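You operate a simulated robot arm through the tools that you are given. There is no shell and no other tool. Be economical: measure what you need, move in short steps, check, and stop when the job is done.

The job below is to be done with a simulated two-armed robot. You get a single attempt, and the scene is never put back.

## Task
Pick up the spare pick head with one hand, pass it to the other hand and put it on the air bench top. Set down upright: spare pick head.

The check looks at the end state, three seconds after you hand in, the way a careful person would. Anything else that was tipped, shoved, dropped, spilled or broken makes it a failure.

## Robot
Two 6-joint arms with two-finger parallel grippers on one trunk, on a base that drives. Base frame: it is fixed to the floor where the robot stands at the start and does not move with it; the origin is under the middle of the robot, x ahead of it, y to its left, z up. Readings come in cm, degrees, newtons and seconds.
The left shoulder is at the start at [28, 18.5, 100.5], the right one opposite. With the tool pointing down near the work surface each hand reaches from about 56 to 94 cm from the robot's upright axis, wherever it stands, measured 20 degrees to its own side. Places, roughly: air bench top [-180, 160, 80]. Payload 1.57 kg a hand.
The tool frame of a hand sits at the grasp point between the pads (the TCP): z along the fingers, y along the line on which they close. The tips reach 3 cm beyond it. The gripper opens to 8 cm. The fingers are 1.7 cm wide and 1.2 cm thick; the gripper's body (4 by 8.2 cm) begins 8 cm behind the TCP.
Orientation is that of the tool frame in the base frame, as a unit quaternion [x, y, z, w]. With the fingers straight down and closing along the base's y, the tool's x points along the base's -x, its y along +y and its z along -z.

## Interface
- The arms move only by the tool step_arm. It takes "left_moves", "right_moves" or both (then of equal length, played together; a hand with none holds still); each is a list of rows, each an object of numbers (a shift or turn left out is 0, a gripper value left out holds the last): "x", "y", "z": the shift along the base's x, y, z in mm; "ax", "ay", "az": the turn, a rotation vector about the base's x, y, z in degrees. In form: [{"x": .., "y": .., "z": .., "ax": .., "ay": .., "az": ..}, ...]. A call has 1 to 10 rows; each row shifts and turns the commanded pose from where the row before left it. "left_grip" and "right_grip" are, for a hand that has rows, the closure, from 0 (fully open) to 1 (shut), set as the call begins (left out, the last holds). Rows are played at 5 a second. More than 5 cm and 8.6 degrees between two rows, or a gripper value outside its range, and nothing of the call is played. Where a pose cannot be reached the arm comes as near as it can. A force on the tool above 40 N (or 10 N above the force at the start of the call, whichever is more), or a blocked arm, ends the call early, and 0.2 s more pass. Each finger travels about 15.3 cm/s and halts on what it meets, pressing with about 26 N; the grip force reading is that of the motor and also rises with nothing between the fingers. The clock runs only during rows and for 0.2 s after the last one: add rows that do not move to give the fingers time. The reply holds the time, the measured pose of the TCP, the force on the tool along the base axes, the opening and the grip force, in the units named above and with some noise, with the torque about the TCP (base axes, N m) and any sound that the robot's microphone picked up.
- Cameras (640 x 400 px; columns grow to the right, rows downward): "scene" is now at [23.32, 2.2, 144.07]; the picture's right is [0.28, -0.96, 0.00], its down [-0.75, -0.22, -0.62] and it looks along [0.60, 0.18, -0.78] (base axes); focal length 263 px, centre (320, 200). "left" rides on the left gripper at [7.2, 0.7, -12.2] in its tool frame; the picture's right is [-0.09, 1.00, 0.00], its down [-0.84, -0.08, -0.54] and it looks along [-0.54, -0.05, 0.84] (tool axes); focal length 238 px, centre (320, 200). "right" rides on the right gripper at [7.2, -0.7, -12.2] in its tool frame; the picture's right is [0.09, 1.00, 0.00], its down [-0.84, 0.08, -0.54] and it looks along [-0.54, 0.05, 0.84] (tool axes); focal length 238 px, centre (320, 200). There is no depth. A picture from a camera that has moved, and an enlarged one, comes with that camera's place and axes in the base frame and with its lens.
- camera(camera): a new picture of that camera. It takes no simulated time.
- raise_lower(by): slides the trunk up (or, below 0, down) by that many cm; the arms and the scene camera ride with it, the base frame stays. It gives what a move gives, with no picture.
- steer(legs): drives the robot by 1 to 6 legs, each [ahead, turn to the left] in cm and degrees, along the robot's own axes; the way and the turn of a leg run together, so that a leg with both is an arc; at most 150 cm and 180 degrees a leg. The arms and the cameras ride along, it lands a little off, and it stops where it bumps. It gives what a move gives.
- head_to(pan, tilt): turns the head with the scene camera to pan (to the left, within 86 degrees either way) and tilt (down, from -29 to 69), counted from straight ahead of the robot. It gives what a move gives.
- enlarge(camera, box): a new picture of the part [left, top, right, bottom] of that camera's present view, enlarged. It takes no simulated time.
- job_done(): hands the job in; it is judged then, once.

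Work in short steps. Places have to be worked out from the pictures, the camera data and where the tool is seen: move nearer, look again, correct. Check each grasp and each placing, and mend what went wrong. You have 120 turns and 108 pictures in all, those below and enlarged ones among them. Open the grippers and draw the arms clear of the work before you hand the job in, unless the task says otherwise; then end with one line.

The tools are called after "Call:" by a JSON object that holds its "name" and its "arguments". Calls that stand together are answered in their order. step_arm: Moves the arms, as the interface text tells. Its arguments: {"type":"object","properties":{"left_moves":{"type":"array","items":{"type":"object","properties":{"x":{"type":"number"},"y":{"type":"number"},"z":{"type":"number"},"ax":{"type":"number"},"ay":{"type":"number"},"az":{"type":"number"}}}},"left_grip":{"type":"number"},"right_moves":{"type":"array","items":{"type":"object","properties":{"x":{"type":"number"},"y":{"type":"number"},"z":{"type":"number"},"ax":{"type":"number"},"ay":{"type":"number"},"az":{"type":"number"}}}},"right_grip":{"type":"number"}},"required":[]} The other tools are called the same way: raise_lower (by) slides the trunk up or down; steer (legs) drives the base; head_to (pan, tilt) turns the head that bears the scene camera; camera (camera) takes a picture; enlarge (camera, box) takes an enlarged picture of a part of a camera's view; job_done () hands the job in.

At the start:

```text
time_s: 0.0
left_position: [47.62, 38.02, 108.55]
left_ee_rot: [0.0, 1.0, 0.0, 0.0]
left_contact_force: [-0.4, -0.4, 1.0]
left_moment: [0.0, -0.02, 0.05]
left_gripper_width: 7.99
left_grasp_force: 0.0
right_position: [60.59, -6.63, 115.35]
right_ee_rot: [0.0, 1.0, 0.0, 0.0]
right_contact_force: [0.6, -0.2, 0.2]
right_moment: [-0.03, 0.02, 0.03]
right_gripper_width: 7.98
right_grasp_force: 0.1
trunk travel left (down, up): [-70.0, 29.0]
robot x, y, heading: [-0.26, 0.06, 0.0]
head pan, tilt: [16.5, 51.3]
```

scene: 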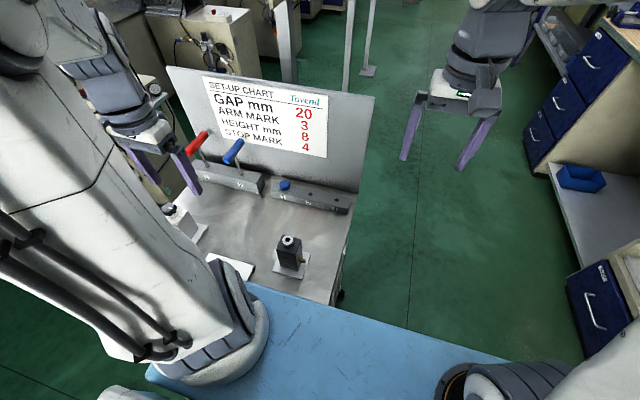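
right: 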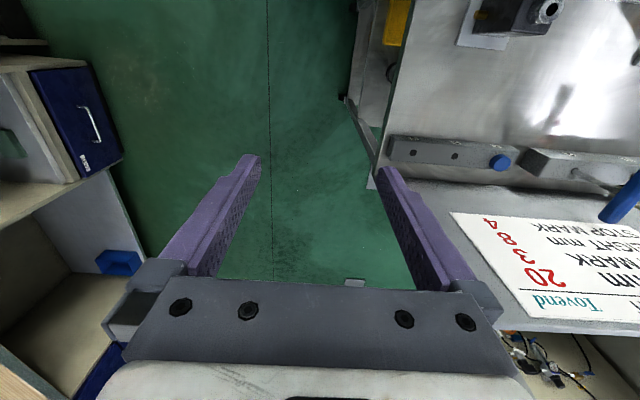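
left: 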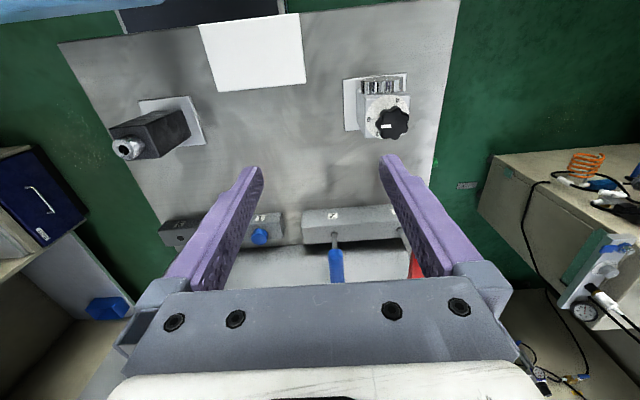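

The bench in front holds a black block with a metal nozzle (perhaps the pick head), a dial unit and a chart. I'll look closer.

Call:
{"name": "enlarge", "arguments": {"camera": "scene", "box": [160, 120, 380, 310]}}

Call:
{"name": "enlarge", "arguments": {"camera": "left", "box": [60, 0, 460, 250]}}

```text
2.11 times, centred on (270, 215) of scene
camera zoom: at [23.32, 2.2, 144.07], right [0.28, -0.96, 0.0], down [-0.75, -0.22, -0.62], along [0.6, 0.18, -0.78], focal length 555 px, centre (425, 168)
```

zoom: 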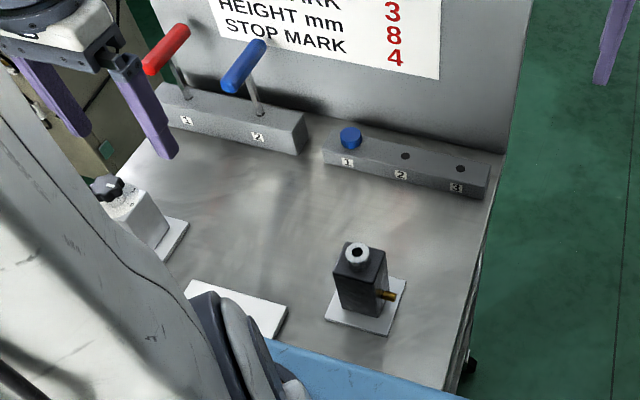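

```text
1.60 times, centred on (260, 125) of left
camera zoom: at [40.61, 38.7, 120.93], right [0.09, 1.0, 0.0], down [0.84, -0.08, 0.54], along [0.54, -0.05, -0.84], focal length 381 px, centre (416, 320)
```

zoom: 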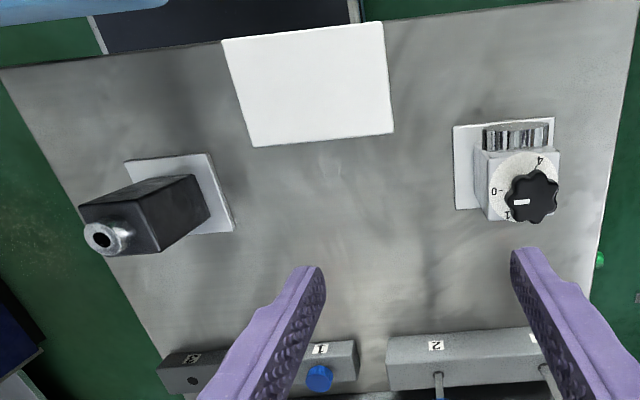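

The black block with the brass fitting and silver nozzle is the likely pick head; let me look around for other candidates and the air bench.

Call:
{"name": "head_to", "arguments": {"pan": 80, "tilt": 25}}

Call:
{"name": "camera", "arguments": {"camera": "scene"}}

Call:
{"name": "head_to", "arguments": {"pan": -60, "tilt": 25}}

Call:
{"name": "camera", "arguments": {"camera": "scene"}}

Call:
{"name": "head_to", "arguments": {"pan": 20, "tilt": 15}}

Call:
{"name": "camera", "arguments": {"camera": "scene"}}

```text
time_s: 1.3
left_position: [47.67, 38.01, 108.62]
left_ee_rot: [0.0, 1.0, 0.001, -0.001]
left_contact_force: [0.7, -0.1, 0.2]
left_moment: [-0.03, 0.04, 0.01]
left_gripper_width: 7.99
left_grasp_force: 0.0
right_position: [60.55, -6.56, 115.47]
right_ee_rot: [0.0, 1.0, 0.0, 0.0]
right_contact_force: [0.3, 0.9, 0.0]
right_moment: [0.02, 0.0, -0.03]
right_gripper_width: 8.01
right_grasp_force: 0.1
trunk travel left (down, up): [-70.0, 29.0]
robot x, y, heading: [-0.46, 0.02, -0.0]
head pan, tilt: [80.0, 25.0]
```

```text
102 pictures are left
camera scene: at [17.67, 9.12, 148.0], right [0.98, -0.17, 0.0], down [-0.07, -0.42, -0.91], along [0.16, 0.89, -0.42], focal length 263 px, centre (320, 200)
```

scene: 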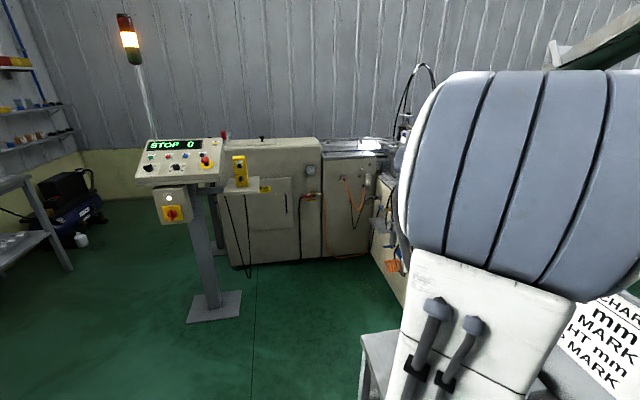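

```text
time_s: 3.6
left_position: [47.55, 37.92, 108.65]
left_ee_rot: [0.0, 1.0, 0.0, 0.0]
left_contact_force: [0.7, -0.1, 0.6]
left_moment: [0.01, -0.01, 0.0]
left_gripper_width: 8.0
left_grasp_force: 0.0
right_position: [60.47, -6.48, 115.35]
right_ee_rot: [0.001, 1.0, 0.0, 0.0]
right_contact_force: [0.3, -0.7, -0.6]
right_moment: [0.02, 0.04, 0.02]
right_gripper_width: 8.02
right_grasp_force: 0.2
trunk travel left (down, up): [-70.0, 29.0]
robot x, y, heading: [0.25, -0.27, -0.2]
head pan, tilt: [-60.0, 25.0]
```

```text
101 pictures are left
camera scene: at [20.67, -7.93, 148.0], right [-0.87, -0.5, 0.0], down [-0.21, 0.37, -0.91], along [0.45, -0.78, -0.42], focal length 263 px, centre (320, 200)
```

scene: 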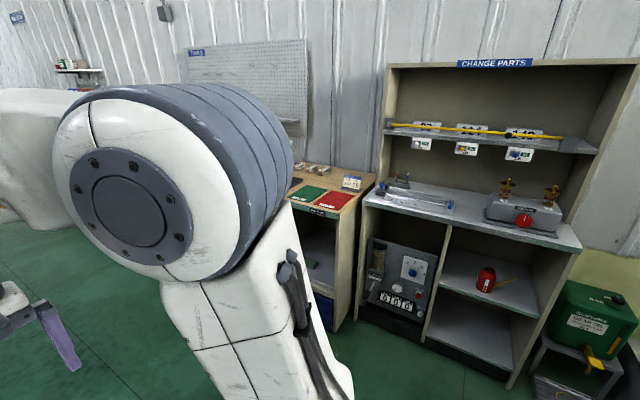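

```text
time_s: 5.1
left_position: [47.64, 38.02, 108.58]
left_ee_rot: [0.001, 1.0, 0.0, 0.0]
left_contact_force: [0.4, 0.8, 0.0]
left_moment: [-0.03, 0.01, 0.02]
left_gripper_width: 7.99
left_grasp_force: 0.0
right_position: [60.53, -6.42, 115.42]
right_ee_rot: [0.0, 1.0, 0.0, -0.001]
right_contact_force: [-0.1, -0.1, -0.1]
right_moment: [-0.03, -0.02, -0.02]
right_gripper_width: 8.0
right_grasp_force: 0.1
trunk travel left (down, up): [-70.0, 29.0]
robot x, y, heading: [-0.2, 0.09, -0.1]
head pan, tilt: [20.0, 15.0]
```

```text
100 pictures are left
camera scene: at [24.84, 3.23, 149.62], right [0.34, -0.94, 0.0], down [-0.24, -0.09, -0.97], along [0.91, 0.33, -0.26], focal length 263 px, centre (320, 200)
```

scene: 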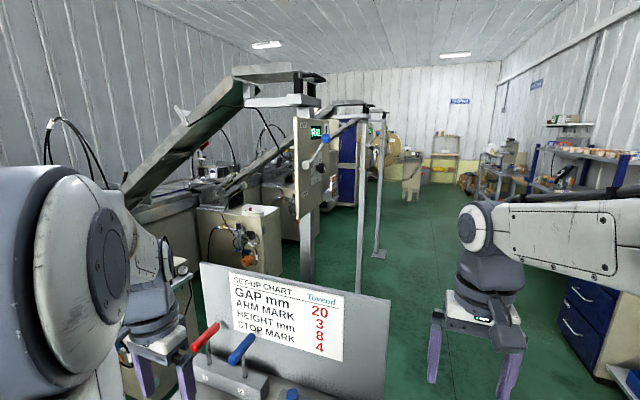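

The air bench is behind-left. Brass towers sit on the change parts shelf, so I check their labels before committing.

Call:
{"name": "head_to", "arguments": {"pan": -75, "tilt": 25}}

Call:
{"name": "enlarge", "arguments": {"camera": "scene", "box": [220, 40, 540, 240]}}

Call:
{"name": "head_to", "arguments": {"pan": 86, "tilt": 30}}

Call:
{"name": "camera", "arguments": {"camera": "scene"}}

```text
time_s: 6.8
left_position: [47.68, 37.97, 108.65]
left_ee_rot: [0.0, 1.0, 0.0, 0.001]
left_contact_force: [0.0, -0.7, 0.3]
left_moment: [0.0, -0.03, 0.04]
left_gripper_width: 8.0
left_grasp_force: 0.0
right_position: [60.5, -6.62, 115.42]
right_ee_rot: [0.001, 1.0, -0.001, 0.0]
right_contact_force: [0.3, 0.3, 1.2]
right_moment: [-0.01, -0.02, 0.01]
right_gripper_width: 8.01
right_grasp_force: 0.1
trunk travel left (down, up): [-70.0, 29.0]
robot x, y, heading: [0.35, -0.26, -0.1]
head pan, tilt: [-75.0, 25.0]
```

```text
2.00 times, centred on (380, 140) of scene
camera zoom: at [18.45, -8.85, 148.0], right [-0.97, -0.26, 0.0], down [-0.11, 0.41, -0.91], along [0.24, -0.88, -0.42], focal length 527 px, centre (200, 320)
```

zoom: 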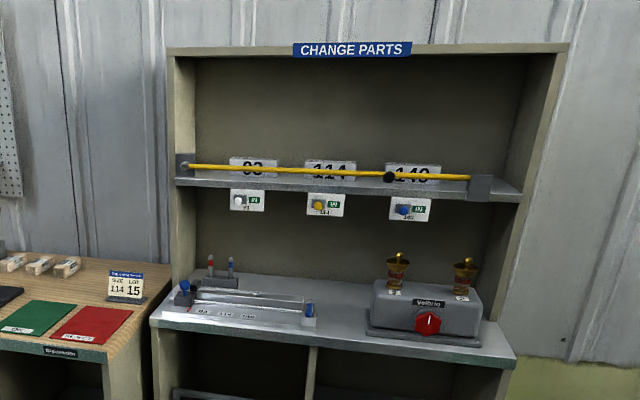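

```text
time_s: 9.3
left_position: [47.68, 37.9, 108.68]
left_ee_rot: [-0.001, 1.0, 0.0, 0.0]
left_contact_force: [-0.3, 0.1, -0.6]
left_moment: [0.02, 0.0, 0.01]
left_gripper_width: 8.0
left_grasp_force: 0.0
right_position: [60.65, -6.6, 115.4]
right_ee_rot: [0.0, 1.0, 0.0, 0.0]
right_contact_force: [0.2, 0.4, -0.6]
right_moment: [-0.01, 0.01, -0.01]
right_gripper_width: 8.01
right_grasp_force: 0.1
trunk travel left (down, up): [-70.0, 29.0]
robot x, y, heading: [0.13, 0.3, 0.2]
head pan, tilt: [85.9, 30.0]
```

```text
98 pictures are left
camera scene: at [16.7, 9.07, 147.2], right [1.0, -0.07, 0.0], down [-0.04, -0.5, -0.87], along [0.06, 0.86, -0.5], focal length 263 px, centre (320, 200)
```

scene: 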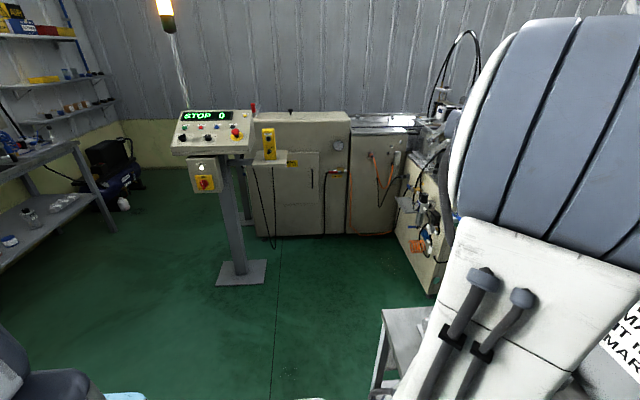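

The black block looks like the pick head; triangulation puts its nozzle top near (48, 16.5, 96) and the table at about z 84–85. I look at it closely.

Call:
{"name": "head_to", "arguments": {"pan": 20, "tilt": 56}}

Call:
{"name": "enlarge", "arguments": {"camera": "scene", "box": [250, 170, 370, 245]}}

Call:
{"name": "enlarge", "arguments": {"camera": "left", "box": [90, 80, 220, 180]}}

Call:
{"name": "enlarge", "arguments": {"camera": "right", "box": [400, 0, 640, 150]}}

```text
time_s: 10.7
left_position: [47.66, 37.86, 108.71]
left_ee_rot: [0.0, 1.0, 0.0, 0.0]
left_contact_force: [1.0, -0.5, -0.6]
left_moment: [0.01, 0.02, -0.01]
left_gripper_width: 7.98
left_grasp_force: 0.0
right_position: [60.6, -6.66, 115.45]
right_ee_rot: [0.0, 1.0, 0.001, 0.0]
right_contact_force: [0.8, 0.4, -0.1]
right_moment: [-0.02, 0.01, 0.01]
right_gripper_width: 8.02
right_grasp_force: 0.0
trunk travel left (down, up): [-70.0, 29.0]
robot x, y, heading: [-0.15, 0.27, -0.0]
head pan, tilt: [20.0, 56.0]
```

```text
5.33 times, centred on (310, 208) of scene
camera zoom: at [22.74, 2.48, 143.48], right [0.34, -0.94, 0.0], down [-0.78, -0.28, -0.56], along [0.53, 0.19, -0.83], focal length 1405 px, centre (373, 160)
```

zoom: 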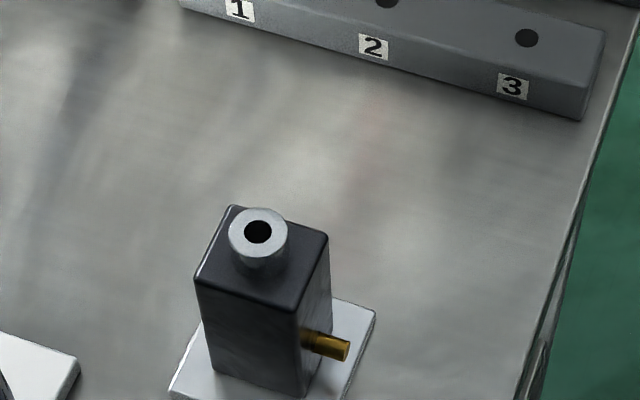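

```text
4.00 times, centred on (155, 130) of left
camera zoom: at [40.61, 38.7, 120.93], right [0.09, 1.0, 0.0], down [0.84, -0.08, 0.54], along [0.54, -0.05, -0.84], focal length 953 px, centre (980, 480)
```

zoom: 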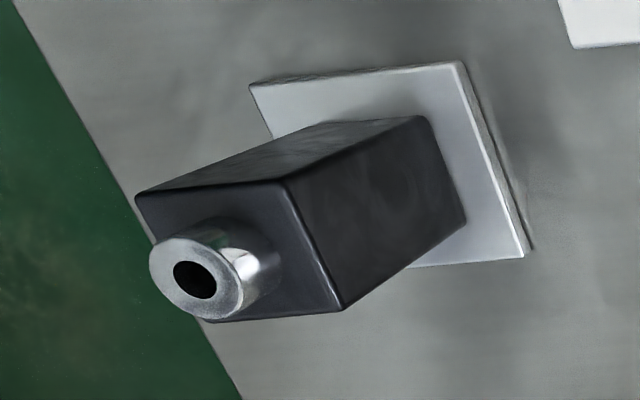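

```text
2.67 times, centred on (520, 75) of right
camera zoom: at [53.3, -7.17, 127.58], right [-0.09, 1.0, 0.0], down [0.84, 0.08, 0.54], along [0.54, 0.05, -0.84], focal length 636 px, centre (-213, 533)
```

zoom: 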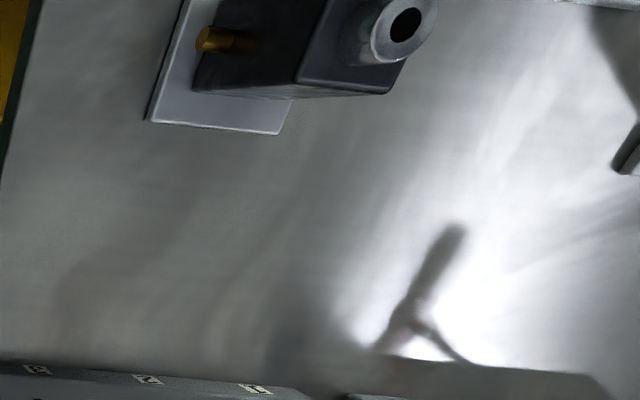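

Body spans about x 46.5–50.1, y 14.2–18.4, z 85–94, with a brass fitting on the −y face at mid height. Plan: left hand grips the ±x faces low, tilted in from +y. The right hand then takes the top from above, on the ±y faces above the fitting. First I back up 12 cm for reach.

Call:
{"name": "steer", "arguments": {"legs": [[-12, 0]]}}

Call:
{"name": "step_arm", "arguments": {"left_moves": [{"z": 20, "az": -8.5}, {"z": 20, "az": -8.5}, {"az": -8.5}, {"az": -8.5}, {"az": -8.5}, {"az": -8.5}, {"az": -8.5}, {"az": -8.5}, {"az": -8.5}, {"az": -8.5}]}}

```text
time_s: 11.9
left_position: [35.74, 37.96, 108.72]
left_ee_rot: [-0.001, 1.0, 0.0, -0.001]
left_contact_force: [1.0, 0.3, 0.0]
left_moment: [-0.03, 0.02, 0.0]
left_gripper_width: 7.99
left_grasp_force: 0.1
right_position: [48.59, -6.45, 115.37]
right_ee_rot: [-0.001, 1.0, 0.0, -0.001]
right_contact_force: [0.8, 0.1, 0.2]
right_moment: [0.01, 0.03, 0.03]
right_gripper_width: 8.01
right_grasp_force: 0.2
trunk travel left (down, up): [-70.0, 29.0]
robot x, y, heading: [-12.22, -0.1, 0.5]
head pan, tilt: [20.0, 56.0]
```

```text
time_s: 14.1
left_position: [35.72, 38.03, 112.69]
left_ee_rot: [0.676, 0.737, -0.001, -0.001]
left_contact_force: [0.8, 0.2, 0.6]
left_moment: [0.0, 0.04, 0.04]
left_gripper_width: 7.97
left_grasp_force: 0.2
right_position: [48.59, -6.49, 115.39]
right_ee_rot: [0.0, 1.0, -0.001, 0.0]
right_contact_force: [-0.1, 0.6, -0.1]
right_moment: [0.05, 0.0, -0.05]
right_gripper_width: 8.02
right_grasp_force: 0.1
trunk travel left (down, up): [-70.0, 29.0]
robot x, y, heading: [-12.16, 0.16, 0.2]
head pan, tilt: [20.0, 56.0]
```

Left hand is yawed properly. Now I finish the yaw and tilt the fingers 48° toward −y while moving to a standoff up and left of the block.

Call:
{"name": "step_arm", "arguments": {"left_moves": [{"az": -5, "x": 10}, {"ax": -8, "x": 20}, {"ax": -8, "x": 20}, {"ax": -8, "x": 20}, {"ax": -8, "x": 20}, {"ax": -8, "x": 20}, {"ax": -8, "x": 16}, {"y": -20, "z": -30}, {"y": -20, "z": -30}]}}

Call:
{"name": "camera", "arguments": {"camera": "scene"}}

Call:
{"name": "camera", "arguments": {"camera": "left"}}

```text
time_s: 16.1
left_position: [48.21, 34.04, 106.82]
left_ee_rot: [0.645, 0.647, -0.288, 0.288]
left_contact_force: [0.5, -0.3, 0.2]
left_moment: [0.0, 0.01, 0.01]
left_gripper_width: 8.01
left_grasp_force: 0.1
right_position: [48.6, -6.39, 115.46]
right_ee_rot: [-0.001, 1.0, 0.001, 0.001]
right_contact_force: [-0.2, -0.6, -0.5]
right_moment: [-0.01, -0.02, 0.02]
right_gripper_width: 7.99
right_grasp_force: 0.0
trunk travel left (down, up): [-70.0, 29.0]
robot x, y, heading: [-12.02, 0.2, 0.1]
head pan, tilt: [20.0, 56.0]
```

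```text
94 pictures are left
camera scene: at [10.79, 2.51, 143.48], right [0.34, -0.94, 0.0], down [-0.78, -0.28, -0.56], along [0.53, 0.19, -0.83], focal length 263 px, centre (320, 200)
```

scene: 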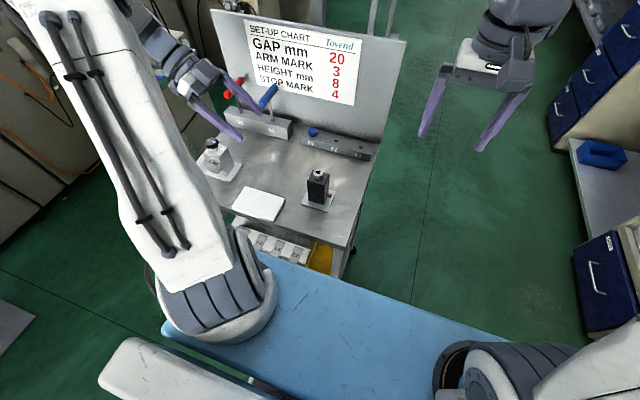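

```text
93 pictures are left
camera left: at [48.98, 47.97, 109.69], right [1.0, -0.06, 0.07], down [-0.08, -0.16, 0.98], along [-0.05, -0.99, -0.16], focal length 238 px, centre (320, 200)
```

left: 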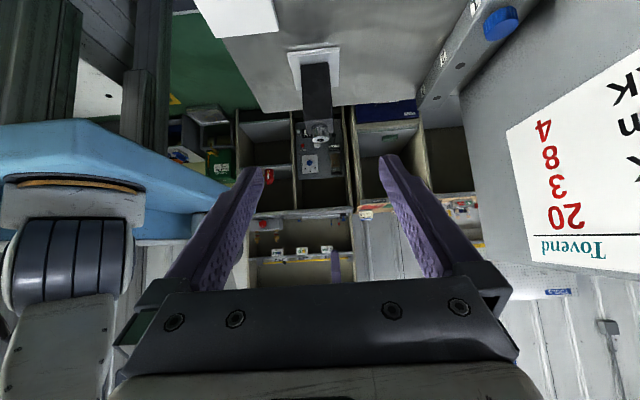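

The block lies centred between the open fingers (about x 48.1). I go to a standoff on the approach line.

Call:
{"name": "step_arm", "arguments": {"left_moves": [{"y": -29, "z": -33}, {"y": -29, "z": -33}, {"y": -29, "z": -34}, {}]}}

Call:
{"name": "camera", "arguments": {"camera": "left"}}

Call:
{"name": "enlarge", "arguments": {"camera": "scene", "box": [180, 80, 380, 220]}}

```text
time_s: 17.1
left_position: [48.25, 25.2, 96.61]
left_ee_rot: [0.646, 0.646, -0.289, 0.287]
left_contact_force: [0.6, 0.3, -0.3]
left_moment: [0.02, -0.03, 0.03]
left_gripper_width: 7.99
left_grasp_force: 0.1
right_position: [48.57, -6.39, 115.48]
right_ee_rot: [-0.001, 1.0, 0.0, 0.0]
right_contact_force: [0.8, 0.8, 0.1]
right_moment: [0.03, 0.03, 0.01]
right_gripper_width: 8.01
right_grasp_force: 0.0
trunk travel left (down, up): [-70.0, 29.0]
robot x, y, heading: [-11.71, 0.19, -0.0]
head pan, tilt: [20.0, 56.0]
```

```text
92 pictures are left
camera left: at [48.97, 39.2, 99.54], right [1.0, -0.06, 0.07], down [-0.08, -0.16, 0.98], along [-0.05, -0.99, -0.16], focal length 238 px, centre (320, 200)
```

left: 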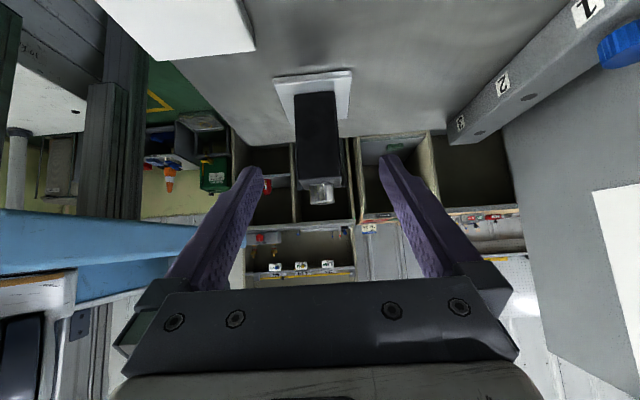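

```text
2.86 times, centred on (280, 150) of scene
camera zoom: at [10.8, 2.5, 143.47], right [0.34, -0.94, 0.0], down [-0.78, -0.28, -0.56], along [0.53, 0.19, -0.83], focal length 753 px, centre (434, 343)
```

zoom: 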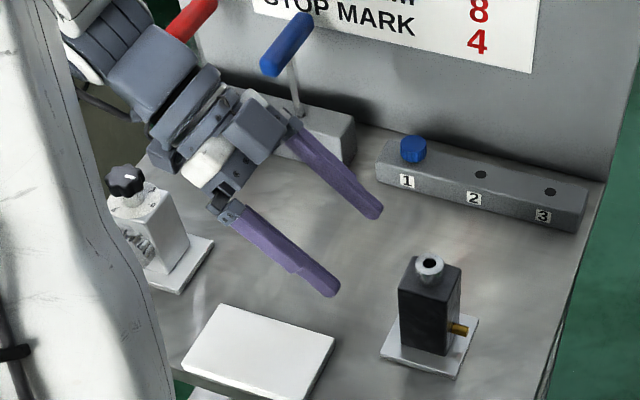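

Body centre measures x≈47.9 and spans z about 85.7–95. I approach to TCP (47.9, 16.5, 89.4) in small rows.

Call:
{"name": "step_arm", "arguments": {"left_moves": [{"x": -3, "y": -18, "z": -15}, {"y": -18, "z": -15}, {"y": -17, "z": -14}, {"y": -17, "z": -14}, {"y": -17, "z": -14}, {}]}}

Call:
{"name": "camera", "arguments": {"camera": "left"}}

Call:
{"name": "enlarge", "arguments": {"camera": "scene", "box": [240, 120, 380, 220]}}

```text
time_s: 18.5
left_position: [47.92, 16.51, 89.34]
left_ee_rot: [0.645, 0.647, -0.288, 0.287]
left_contact_force: [-0.4, 1.2, 0.0]
left_moment: [0.0, 0.0, -0.02]
left_gripper_width: 8.03
left_grasp_force: 0.1
right_position: [48.71, -6.43, 115.4]
right_ee_rot: [-0.001, 1.0, 0.001, 0.0]
right_contact_force: [-0.1, -0.3, 0.0]
right_moment: [0.02, -0.01, 0.01]
right_gripper_width: 8.0
right_grasp_force: 0.0
trunk travel left (down, up): [-70.0, 29.0]
robot x, y, heading: [-12.08, 0.05, 0.1]
head pan, tilt: [20.0, 56.0]
```

```text
90 pictures are left
camera left: at [48.78, 30.47, 92.32], right [1.0, -0.06, 0.07], down [-0.08, -0.16, 0.98], along [-0.05, -0.99, -0.16], focal length 238 px, centre (320, 200)
```

left: 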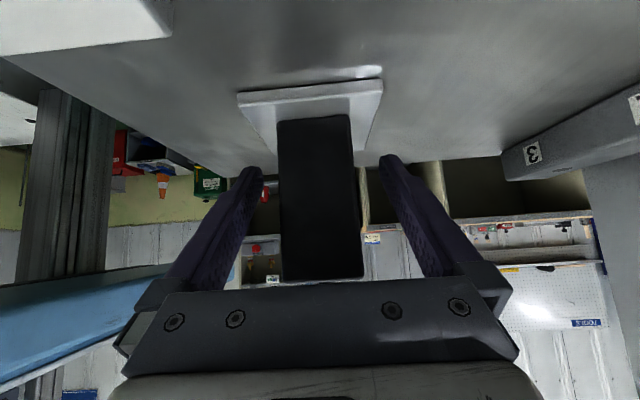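

```text
4.00 times, centred on (310, 170) of scene
camera zoom: at [10.8, 2.5, 143.47], right [0.34, -0.94, 0.0], down [-0.78, -0.28, -0.56], along [0.53, 0.19, -0.83], focal length 1054 px, centre (360, 320)
```

zoom: 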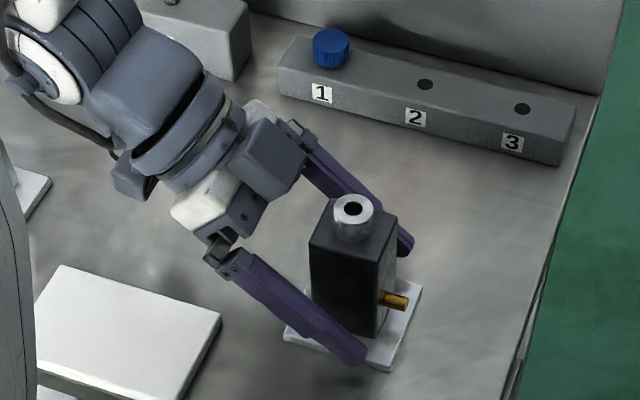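

Fingers straddle the block, clear of the mat. Closing the left gripper.

Call:
{"name": "step_arm", "arguments": {"left_moves": [{}, {}, {}, {}], "left_grip": 1}}

Call:
{"name": "enlarge", "arguments": {"camera": "scene", "box": [240, 120, 380, 220]}}

```text
time_s: 19.5
left_position: [48.04, 16.51, 89.44]
left_ee_rot: [0.646, 0.646, -0.289, 0.287]
left_contact_force: [-1.8, 0.1, 0.2]
left_moment: [-0.12, -0.02, -0.02]
left_gripper_width: 4.01
left_grasp_force: 26.8
right_position: [48.57, -6.38, 115.49]
right_ee_rot: [-0.001, 1.0, 0.0, -0.001]
right_contact_force: [-0.4, 0.2, -0.2]
right_moment: [-0.01, -0.02, 0.0]
right_gripper_width: 7.99
right_grasp_force: 0.1
trunk travel left (down, up): [-70.0, 29.0]
robot x, y, heading: [-11.86, -0.41, 0.0]
head pan, tilt: [20.0, 56.0]
```

```text
4.00 times, centred on (310, 170) of scene
camera zoom: at [10.8, 2.5, 143.47], right [0.34, -0.94, 0.0], down [-0.78, -0.28, -0.56], along [0.53, 0.19, -0.83], focal length 1054 px, centre (360, 320)
```

zoom: 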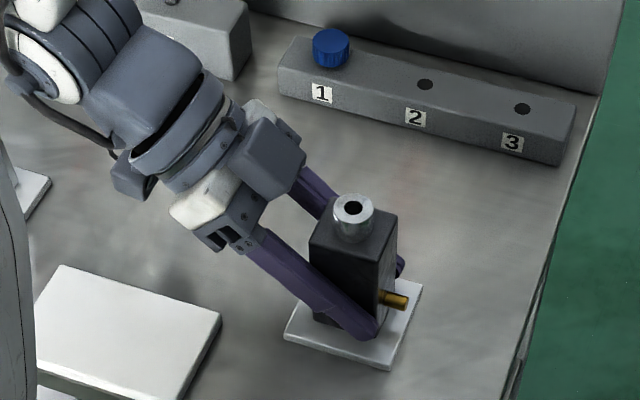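

Gripped at 4.0 cm. Lifting slowly and checking.

Call:
{"name": "step_arm", "arguments": {"left_moves": [{"z": 8}, {"z": 10}, {"z": 15}, {"z": 20}, {"z": 20}, {}]}}

Call:
{"name": "enlarge", "arguments": {"camera": "scene", "box": [240, 100, 380, 200]}}

```text
time_s: 20.9
left_position: [48.0, 16.48, 96.84]
left_ee_rot: [0.645, 0.647, -0.288, 0.287]
left_contact_force: [-0.2, -0.2, -4.3]
left_moment: [0.0, 0.0, -0.01]
left_gripper_width: 3.99
left_grasp_force: 25.9
right_position: [48.69, -6.46, 115.34]
right_ee_rot: [0.0, 1.0, 0.0, -0.001]
right_contact_force: [-0.3, 0.0, 0.3]
right_moment: [0.0, 0.02, 0.01]
right_gripper_width: 8.0
right_grasp_force: 0.1
trunk travel left (down, up): [-70.0, 29.0]
robot x, y, heading: [-11.76, -0.04, 0.3]
head pan, tilt: [20.0, 56.0]
```

```text
4.00 times, centred on (310, 150) of scene
camera zoom: at [10.8, 2.5, 143.47], right [0.34, -0.94, 0.0], down [-0.78, -0.28, -0.56], along [0.53, 0.19, -0.83], focal length 1054 px, centre (360, 400)
```

zoom: 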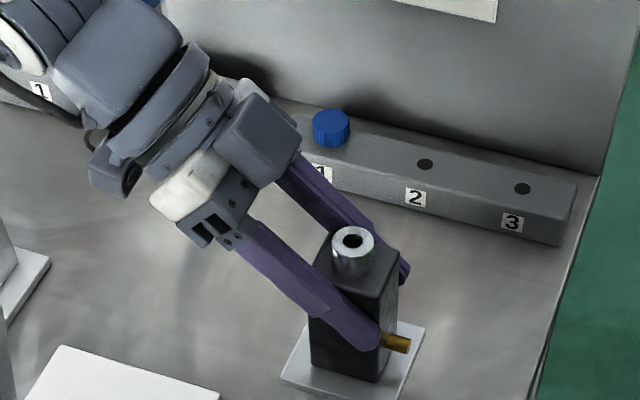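

Lifted cleanly (~0.43 kg), mat left behind. For the handover the right hand can also close along x, near the block's −y edge and high up, clear of the left fingers. I raise the left hand while the right goes up and yaws +90°.

Call:
{"name": "step_arm", "arguments": {"left_moves": [{"z": 15, "y": -10}, {"z": 15, "y": -10}, {"z": 15, "y": -10}, {"z": 15, "y": -10}, {}, {}, {}, {}, {}, {}], "right_moves": [{"z": 15, "az": 8.5}, {"z": 15, "az": 8.5}, {"z": 15, "az": 8.5}, {"z": 15, "az": 8.5}, {"az": 8.5}, {"az": 8.5}, {"az": 8.5}, {"az": 8.5}, {"az": 8.5}, {"az": 8.5}]}}

Call:
{"name": "step_arm", "arguments": {"right_moves": [{"az": 5}, {}]}}

Call:
{"name": "camera", "arguments": {"camera": "scene"}}

Call:
{"name": "camera", "arguments": {"camera": "right"}}

```text
time_s: 23.1
left_position: [47.89, 12.61, 102.77]
left_ee_rot: [0.645, 0.647, -0.288, 0.287]
left_contact_force: [-0.2, 0.3, -4.5]
left_moment: [-0.01, 0.0, -0.02]
left_gripper_width: 4.02
left_grasp_force: 25.7
right_position: [48.61, -6.41, 121.33]
right_ee_rot: [-0.677, 0.736, 0.001, 0.0]
right_contact_force: [-0.6, 0.1, 0.0]
right_moment: [0.02, 0.01, -0.01]
right_gripper_width: 8.01
right_grasp_force: 0.2
trunk travel left (down, up): [-70.0, 29.0]
robot x, y, heading: [-12.1, 0.29, 0.3]
head pan, tilt: [20.0, 56.0]
```

```text
time_s: 23.7
left_position: [48.0, 12.58, 102.63]
left_ee_rot: [0.645, 0.646, -0.288, 0.288]
left_contact_force: [0.2, 1.0, -4.0]
left_moment: [0.0, 0.02, 0.01]
left_gripper_width: 4.0
left_grasp_force: 25.9
right_position: [48.68, -6.47, 121.41]
right_ee_rot: [0.708, -0.707, 0.0, 0.0]
right_contact_force: [0.3, 1.2, 0.2]
right_moment: [0.01, -0.04, -0.04]
right_gripper_width: 8.01
right_grasp_force: 0.2
trunk travel left (down, up): [-70.0, 29.0]
robot x, y, heading: [-12.31, -0.14, -0.0]
head pan, tilt: [20.0, 56.0]
```

```text
86 pictures are left
camera scene: at [10.81, 2.5, 143.47], right [0.34, -0.94, 0.0], down [-0.78, -0.28, -0.56], along [0.53, 0.19, -0.83], focal length 263 px, centre (320, 200)
```

scene: 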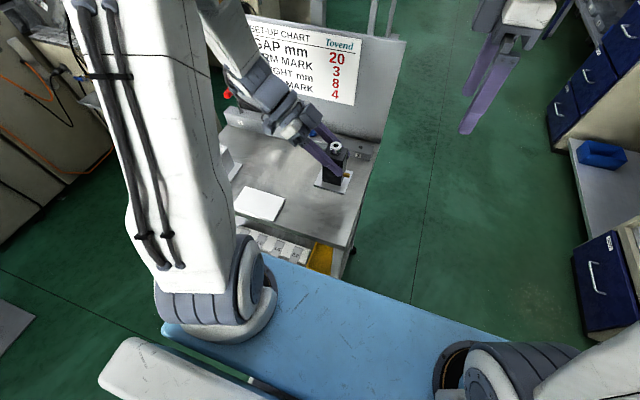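

```text
85 pictures are left
camera right: at [49.25, -13.62, 133.56], right [-1.0, -0.09, 0.0], down [-0.08, 0.84, 0.54], along [-0.05, 0.54, -0.84], focal length 238 px, centre (320, 200)
```

right: 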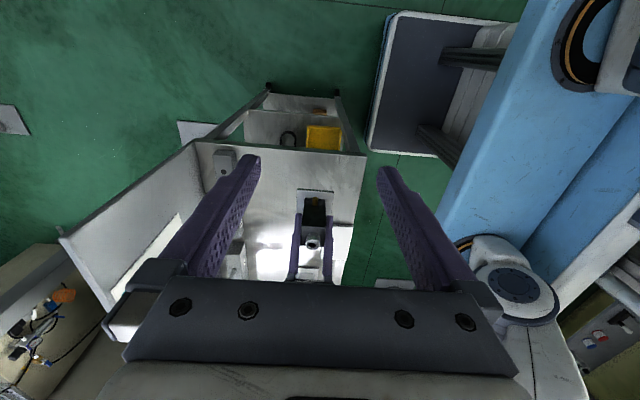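

Right hand is ready; move it over the block at height.

Call:
{"name": "step_arm", "arguments": {"right_moves": [{"y": 36, "x": -1}, {"y": 36, "x": -1}, {"y": 36, "x": -1}, {"y": 36, "x": -2}, {"y": 35, "x": -2}, {}]}}

Call:
{"name": "camera", "arguments": {"camera": "right"}}

Call:
{"name": "camera", "arguments": {"camera": "left"}}

Call:
{"name": "enlarge", "arguments": {"camera": "scene", "box": [240, 80, 420, 220]}}

```text
time_s: 25.1
left_position: [47.99, 12.49, 102.68]
left_ee_rot: [0.645, 0.647, -0.287, 0.288]
left_contact_force: [-1.3, 0.7, -5.6]
left_moment: [-0.02, 0.0, 0.03]
left_gripper_width: 3.99
left_grasp_force: 26.0
right_position: [47.91, 11.49, 121.34]
right_ee_rot: [0.708, -0.706, -0.001, 0.001]
right_contact_force: [-0.5, 0.0, 0.1]
right_moment: [-0.01, -0.01, 0.01]
right_gripper_width: 8.02
right_grasp_force: 0.1
trunk travel left (down, up): [-70.0, 29.0]
robot x, y, heading: [-12.16, 0.22, -0.1]
head pan, tilt: [20.0, 56.0]
```

```text
84 pictures are left
camera right: at [48.54, 4.34, 133.59], right [-1.0, -0.09, 0.0], down [-0.08, 0.84, 0.54], along [-0.05, 0.54, -0.84], focal length 238 px, centre (320, 200)
```

right: 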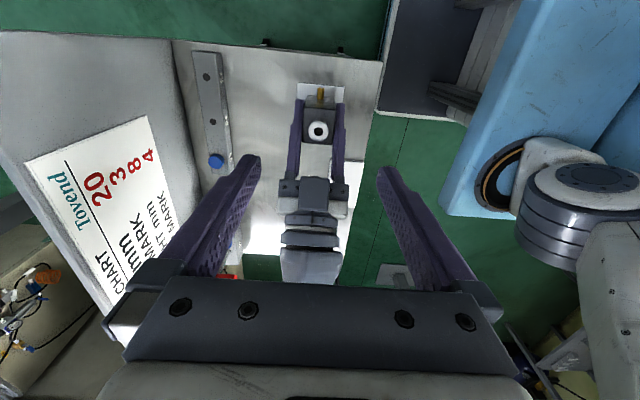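

```text
83 pictures are left
camera left: at [48.76, 26.6, 105.6], right [1.0, -0.06, 0.07], down [-0.08, -0.16, 0.98], along [-0.05, -0.99, -0.16], focal length 238 px, centre (320, 200)
```

left: 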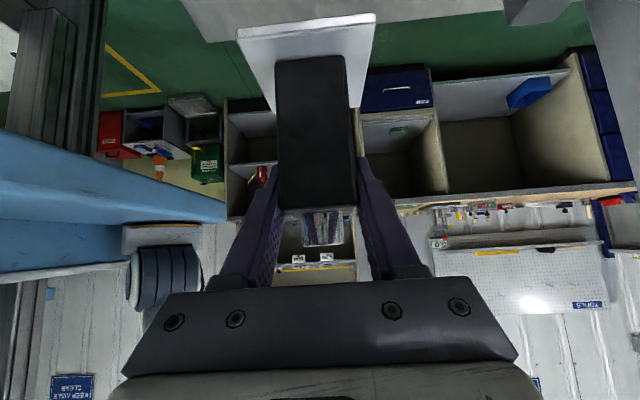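

```text
2.86 times, centred on (330, 150) of scene
camera zoom: at [10.81, 2.53, 143.47], right [0.34, -0.94, 0.0], down [-0.78, -0.28, -0.56], along [0.53, 0.19, -0.83], focal length 753 px, centre (291, 343)
```

zoom: 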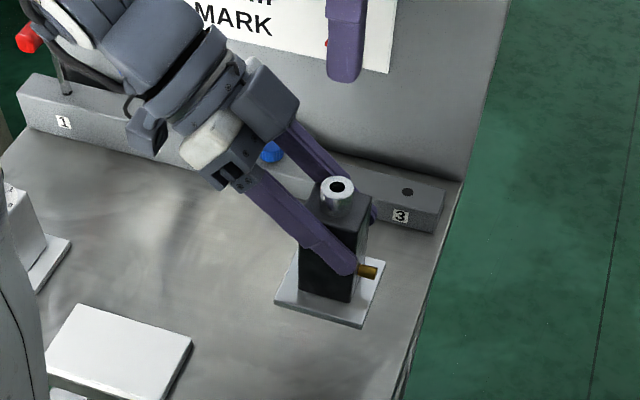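

Comparing views, the object includes the white base plate. It has also slid about 3.4 cm down in the left fingers during the lift: nozzle top is now about z 106.3, body top 104.8, fitting about 98.5. So the right hand should take the ±y faces from above with tips ending above the fitting. I yaw the right hand back and part-close it to 5.6 cm.

Call:
{"name": "step_arm", "arguments": {"right_moves": [{"z": 15, "az": -8.5}, {"z": 15, "az": -8.5}, {"z": 10, "az": -8.5}, {"az": -8.5}, {"az": -8.5}, {"az": -8.5}, {"az": -8.5}, {"az": -8.5}, {"az": -8.5}, {"az": -8.5}], "right_grip": 0.3}}

Call:
{"name": "step_arm", "arguments": {"right_moves": [{"az": -5, "y": 8}, {}]}}

Call:
{"name": "camera", "arguments": {"camera": "right"}}

Call:
{"name": "enlarge", "arguments": {"camera": "left", "box": [220, 0, 420, 300]}}

Call:
{"name": "enlarge", "arguments": {"camera": "scene", "box": [270, 110, 390, 200]}}

```text
time_s: 27.3
left_position: [48.0, 12.53, 102.75]
left_ee_rot: [0.646, 0.646, -0.288, 0.287]
left_contact_force: [-0.3, -0.1, -4.9]
left_moment: [0.02, 0.01, 0.04]
left_gripper_width: 3.99
left_grasp_force: 25.5
right_position: [47.89, 11.49, 125.46]
right_ee_rot: [-0.043, 0.999, 0.0, 0.0]
right_contact_force: [-0.2, 0.1, 0.1]
right_moment: [0.03, -0.01, -0.01]
right_gripper_width: 5.59
right_grasp_force: 0.0
trunk travel left (down, up): [-70.0, 29.0]
robot x, y, heading: [-12.04, -0.55, 0.1]
head pan, tilt: [20.0, 56.0]
```

```text
time_s: 27.9
left_position: [48.0, 12.65, 102.74]
left_ee_rot: [0.646, 0.646, -0.288, 0.287]
left_contact_force: [0.1, 0.4, -5.2]
left_moment: [-0.01, -0.01, -0.01]
left_gripper_width: 3.99
left_grasp_force: 26.5
right_position: [47.94, 12.31, 125.44]
right_ee_rot: [0.0, 1.0, 0.0, 0.001]
right_contact_force: [-0.7, -0.2, -0.2]
right_moment: [-0.02, 0.0, -0.01]
right_gripper_width: 5.6
right_grasp_force: 0.1
trunk travel left (down, up): [-70.0, 29.0]
robot x, y, heading: [-11.99, -0.2, 0.1]
head pan, tilt: [20.0, 56.0]
```

```text
81 pictures are left
camera right: at [40.68, 11.65, 137.61], right [-0.09, 1.0, 0.0], down [0.84, 0.08, 0.54], along [0.54, 0.05, -0.84], focal length 238 px, centre (320, 200)
```

right: 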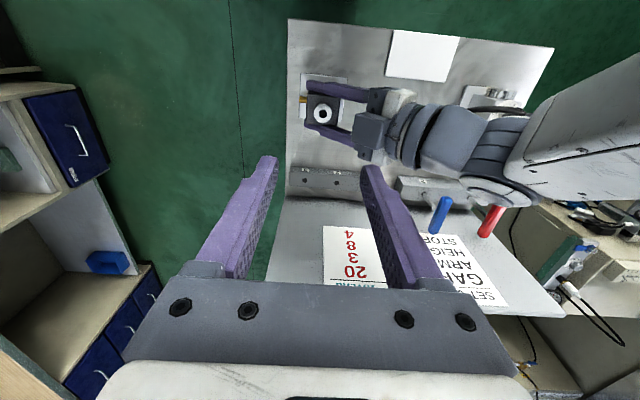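

```text
1.33 times, centred on (320, 150) of left
camera zoom: at [48.75, 26.58, 105.6], right [1.0, -0.06, 0.07], down [-0.08, -0.16, 0.98], along [-0.05, -0.99, -0.16], focal length 318 px, centre (320, 267)
```

zoom: 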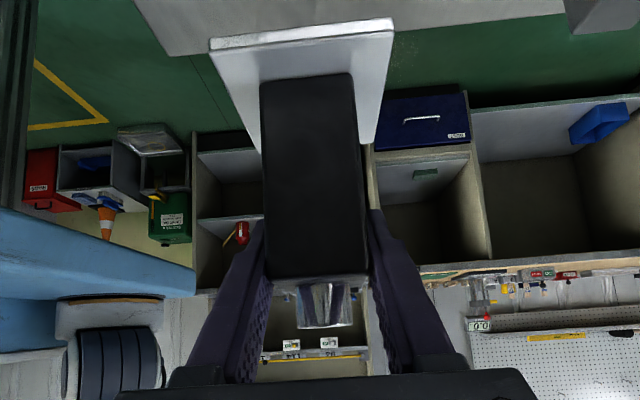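

```text
4.44 times, centred on (330, 155) of scene
camera zoom: at [10.81, 2.51, 143.47], right [0.34, -0.94, 0.0], down [-0.78, -0.28, -0.56], along [0.53, 0.19, -0.83], focal length 1171 px, centre (276, 400)
```

zoom: 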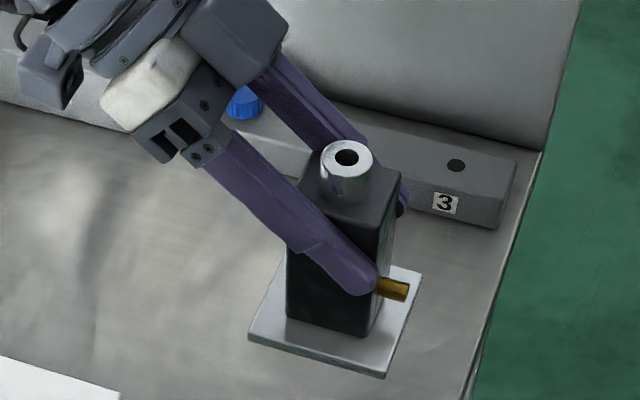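

Body spans z 95.5–104.3, nozzle top about 106, fitting about 99. I centre at y≈12.5 and descend to just above the nozzle before checking.

Call:
{"name": "step_arm", "arguments": {"right_moves": [{"y": 2, "z": -40}, {"z": -40}, {"z": -40}, {"z": -30}, {}]}}

Call:
{"name": "camera", "arguments": {"camera": "right"}}

Call:
{"name": "camera", "arguments": {"camera": "left"}}

Call:
{"name": "enlarge", "arguments": {"camera": "scene", "box": [270, 90, 390, 190]}}

```text
time_s: 28.7
left_position: [47.98, 12.86, 102.26]
left_ee_rot: [0.645, 0.65, -0.286, 0.283]
left_contact_force: [0.8, 3.7, -5.9]
left_moment: [-0.4, 0.04, -0.03]
left_gripper_width: 3.98
left_grasp_force: 26.2
right_position: [48.01, 12.69, 113.98]
right_ee_rot: [0.0, 1.0, 0.008, 0.004]
right_contact_force: [-1.0, -3.9, 2.0]
right_moment: [-0.01, 0.05, 0.05]
right_gripper_width: 5.3
right_grasp_force: 0.2
trunk travel left (down, up): [-70.0, 29.0]
robot x, y, heading: [-11.91, 0.06, -0.3]
head pan, tilt: [20.0, 56.0]
stopped in row 4 (left hand): the force on the tool passed its limit at 65 N (the readings are from after the stop); the commanded pose is now the measured one
```

```text
78 pictures are left
camera right: at [40.63, 11.78, 126.17], right [-0.09, 1.0, 0.01], down [0.83, 0.07, 0.55], along [0.55, 0.06, -0.84], focal length 238 px, centre (320, 200)
```

right: 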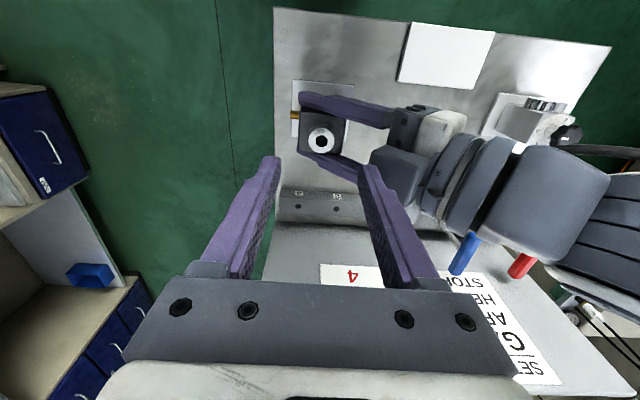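

```text
77 pictures are left
camera left: at [48.67, 26.78, 105.29], right [1.0, -0.06, 0.06], down [-0.07, -0.17, 0.98], along [-0.05, -0.98, -0.17], focal length 238 px, centre (320, 200)
```

left: 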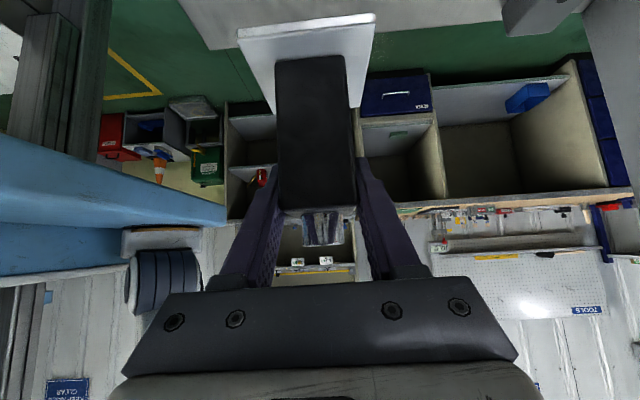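

```text
4.00 times, centred on (330, 140) of scene
camera zoom: at [10.8, 2.5, 143.48], right [0.34, -0.94, 0.0], down [-0.78, -0.28, -0.56], along [0.53, 0.19, -0.83], focal length 1054 px, centre (280, 440)
```

zoom: 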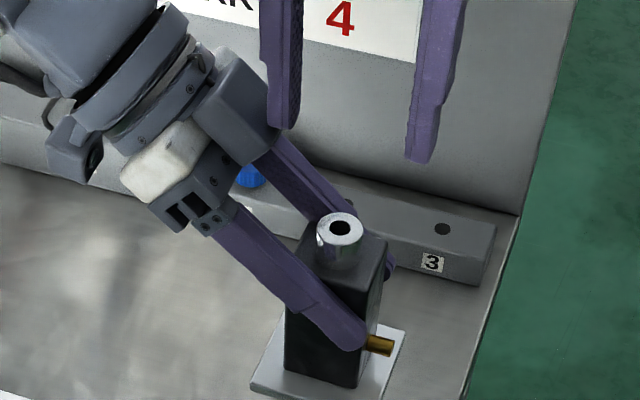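

The right finger bumped the left gripper's housing (wrist bulkier than modelled); the block is still held. I back the right hand away and will set the block back on its spot to regrip it lower and flatter.

Call:
{"name": "step_arm", "arguments": {"right_moves": [{"z": 30, "y": -5}, {"z": 40}, {"z": 40}, {"y": -45}, {"y": -45}, {"y": -45}, {"y": -45}, {}], "right_grip": 0}}

Call:
{"name": "step_arm", "arguments": {"left_moves": [{"y": 12, "z": -15}, {"y": 12, "z": -20}, {"y": 12, "z": -20}, {"z": -15}, {"z": -10}, {}]}}

Call:
{"name": "enlarge", "arguments": {"camera": "scene", "box": [240, 100, 380, 200]}}

Call:
{"name": "camera", "arguments": {"camera": "left"}}

```text
time_s: 30.5
left_position: [47.98, 12.92, 102.3]
left_ee_rot: [0.645, 0.65, -0.285, 0.283]
left_contact_force: [0.8, -0.1, -5.4]
left_moment: [0.02, 0.05, 0.02]
left_gripper_width: 3.97
left_grasp_force: 26.1
right_position: [47.86, -5.88, 124.89]
right_ee_rot: [-0.002, 1.0, 0.006, 0.004]
right_contact_force: [-0.6, -0.5, 1.1]
right_moment: [0.0, 0.02, 0.02]
right_gripper_width: 8.0
right_grasp_force: 0.0
trunk travel left (down, up): [-70.0, 29.0]
robot x, y, heading: [-12.19, -0.17, -0.0]
head pan, tilt: [20.0, 56.0]
```

```text
time_s: 31.9
left_position: [47.9, 16.49, 94.18]
left_ee_rot: [0.645, 0.65, -0.286, 0.283]
left_contact_force: [-1.4, -0.2, -5.2]
left_moment: [-0.04, 0.0, 0.03]
left_gripper_width: 3.99
left_grasp_force: 25.7
right_position: [47.94, -5.84, 124.92]
right_ee_rot: [-0.001, 1.0, 0.007, 0.003]
right_contact_force: [0.0, -0.4, -0.5]
right_moment: [0.01, 0.0, 0.02]
right_gripper_width: 7.98
right_grasp_force: 0.0
trunk travel left (down, up): [-70.0, 29.0]
robot x, y, heading: [-12.16, 0.27, 0.1]
head pan, tilt: [20.0, 56.0]
```

```text
4.00 times, centred on (310, 150) of scene
camera zoom: at [10.81, 2.51, 143.47], right [0.34, -0.94, 0.0], down [-0.78, -0.28, -0.56], along [0.53, 0.19, -0.83], focal length 1054 px, centre (360, 400)
```

zoom: 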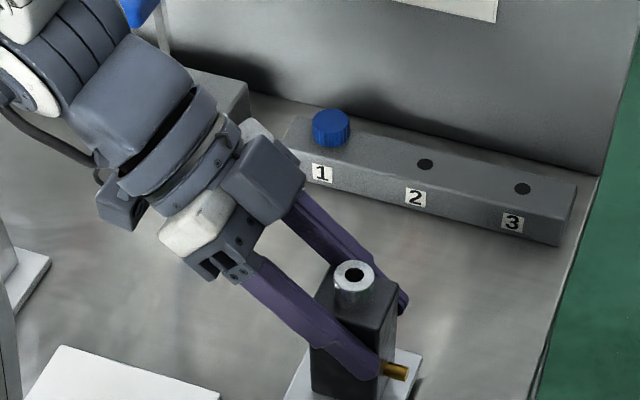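

```text
74 pictures are left
camera left: at [48.63, 30.33, 97.24], right [1.0, -0.06, 0.06], down [-0.07, -0.17, 0.98], along [-0.05, -0.98, -0.17], focal length 238 px, centre (320, 200)
```

left: 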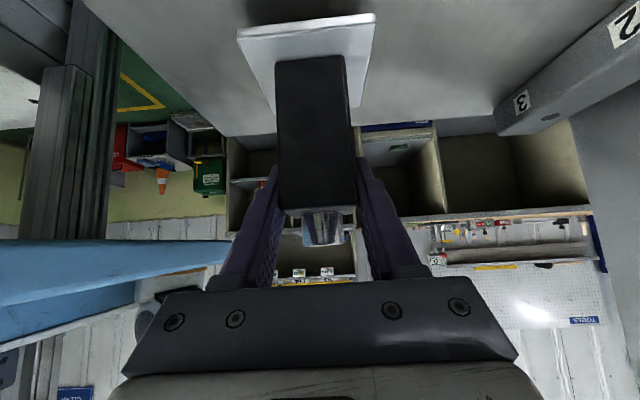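

Block is just above its spot; I lower in small steps until contact shows.

Call:
{"name": "step_arm", "arguments": {"left_moves": [{"z": -5}, {"z": -5}, {}]}}

Call:
{"name": "step_arm", "arguments": {"left_moves": [{"z": -2}, {"z": -2}, {}]}}

Call:
{"name": "step_arm", "arguments": {"left_moves": [{"z": -2}, {"z": -1}, {}]}}

```text
time_s: 32.7
left_position: [47.84, 16.41, 93.28]
left_ee_rot: [0.645, 0.65, -0.285, 0.283]
left_contact_force: [-0.4, -0.5, -4.3]
left_moment: [0.03, -0.01, 0.0]
left_gripper_width: 3.99
left_grasp_force: 25.7
right_position: [47.79, -5.71, 124.9]
right_ee_rot: [-0.001, 1.0, 0.007, 0.003]
right_contact_force: [-1.3, 0.9, 0.6]
right_moment: [0.01, -0.03, -0.01]
right_gripper_width: 7.98
right_grasp_force: 0.1
trunk travel left (down, up): [-70.0, 29.0]
robot x, y, heading: [-12.05, -0.4, -0.1]
head pan, tilt: [20.0, 56.0]
```

```text
time_s: 33.5
left_position: [47.98, 16.45, 92.96]
left_ee_rot: [0.645, 0.65, -0.285, 0.283]
left_contact_force: [-1.2, 1.6, 5.7]
left_moment: [-0.24, -0.31, 0.04]
left_gripper_width: 4.0
left_grasp_force: 26.4
right_position: [47.77, -5.75, 124.87]
right_ee_rot: [-0.001, 1.0, 0.006, 0.004]
right_contact_force: [-0.4, 0.1, -0.4]
right_moment: [0.0, 0.0, 0.0]
right_gripper_width: 8.0
right_grasp_force: 0.1
trunk travel left (down, up): [-70.0, 29.0]
robot x, y, heading: [-12.13, 0.13, 0.2]
head pan, tilt: [20.0, 56.0]
```

```text
time_s: 34.3
left_position: [47.92, 16.33, 92.57]
left_ee_rot: [0.645, 0.65, -0.285, 0.283]
left_contact_force: [0.5, 3.5, 20.0]
left_moment: [0.02, -0.23, -0.23]
left_gripper_width: 3.99
left_grasp_force: 26.1
right_position: [47.83, -5.74, 124.83]
right_ee_rot: [-0.001, 1.0, 0.007, 0.003]
right_contact_force: [0.4, -0.1, 0.2]
right_moment: [0.0, -0.03, 0.01]
right_gripper_width: 8.0
right_grasp_force: 0.1
trunk travel left (down, up): [-70.0, 29.0]
robot x, y, heading: [-11.8, 0.0, 0.0]
head pan, tilt: [20.0, 56.0]
```

Block rests on the table (20 N push). Open the left hand, tilt it flatter in place (12° more) and slide down to about z 88.6.

Call:
{"name": "step_arm", "arguments": {"left_moves": [{}, {}, {}], "left_grip": 0}}

Call:
{"name": "step_arm", "arguments": {"left_moves": [{"ax": -4}, {"ax": -4}, {"ax": -4}, {"z": -10}, {"z": -10}, {}]}}

Call:
{"name": "camera", "arguments": {"camera": "left"}}

Call:
{"name": "enlarge", "arguments": {"camera": "scene", "box": [240, 120, 380, 220]}}

```text
time_s: 35.1
left_position: [47.92, 16.35, 92.47]
left_ee_rot: [0.645, 0.65, -0.285, 0.283]
left_contact_force: [0.6, 0.0, 0.6]
left_moment: [0.01, 0.0, -0.01]
left_gripper_width: 7.99
left_grasp_force: 0.1
right_position: [47.81, -5.86, 124.81]
right_ee_rot: [-0.001, 1.0, 0.008, 0.003]
right_contact_force: [-1.0, -0.3, -0.5]
right_moment: [0.02, -0.03, 0.02]
right_gripper_width: 8.02
right_grasp_force: 0.1
trunk travel left (down, up): [-70.0, 29.0]
robot x, y, heading: [-11.77, 0.18, -0.0]
head pan, tilt: [20.0, 56.0]
```

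```text
time_s: 36.5
left_position: [47.86, 16.31, 90.58]
left_ee_rot: [0.611, 0.617, -0.352, 0.349]
left_contact_force: [-0.2, 0.1, -0.1]
left_moment: [0.01, 0.02, -0.02]
left_gripper_width: 7.99
left_grasp_force: 0.2
right_position: [47.93, -5.78, 124.79]
right_ee_rot: [-0.001, 1.0, 0.008, 0.003]
right_contact_force: [0.0, -1.0, -1.1]
right_moment: [0.04, -0.01, 0.02]
right_gripper_width: 7.98
right_grasp_force: 0.0
trunk travel left (down, up): [-70.0, 29.0]
robot x, y, heading: [-12.19, 0.04, 0.4]
head pan, tilt: [20.0, 56.0]
```

```text
73 pictures are left
camera left: at [48.74, 30.63, 90.69], right [1.0, -0.04, 0.07], down [-0.07, 0.04, 1.0], along [-0.05, -1.0, 0.04], focal length 238 px, centre (320, 200)
```

left: 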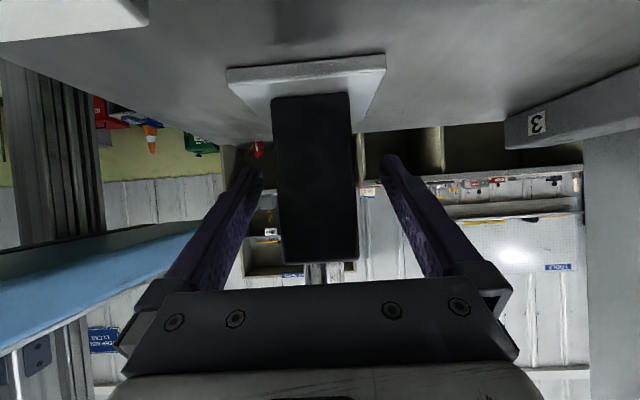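

```text
4.00 times, centred on (310, 170) of scene
camera zoom: at [10.8, 2.51, 143.47], right [0.34, -0.94, 0.0], down [-0.78, -0.28, -0.56], along [0.53, 0.19, -0.83], focal length 1054 px, centre (360, 320)
```

zoom: 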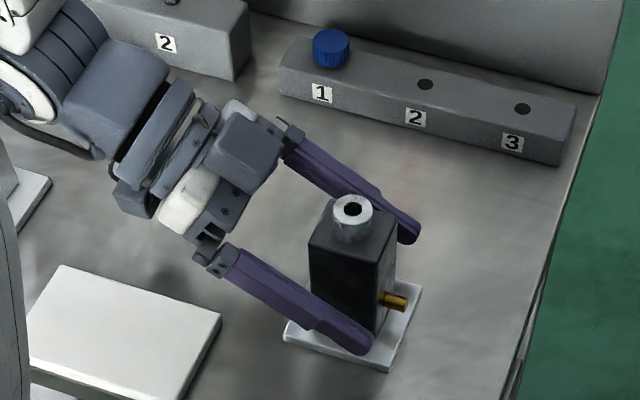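

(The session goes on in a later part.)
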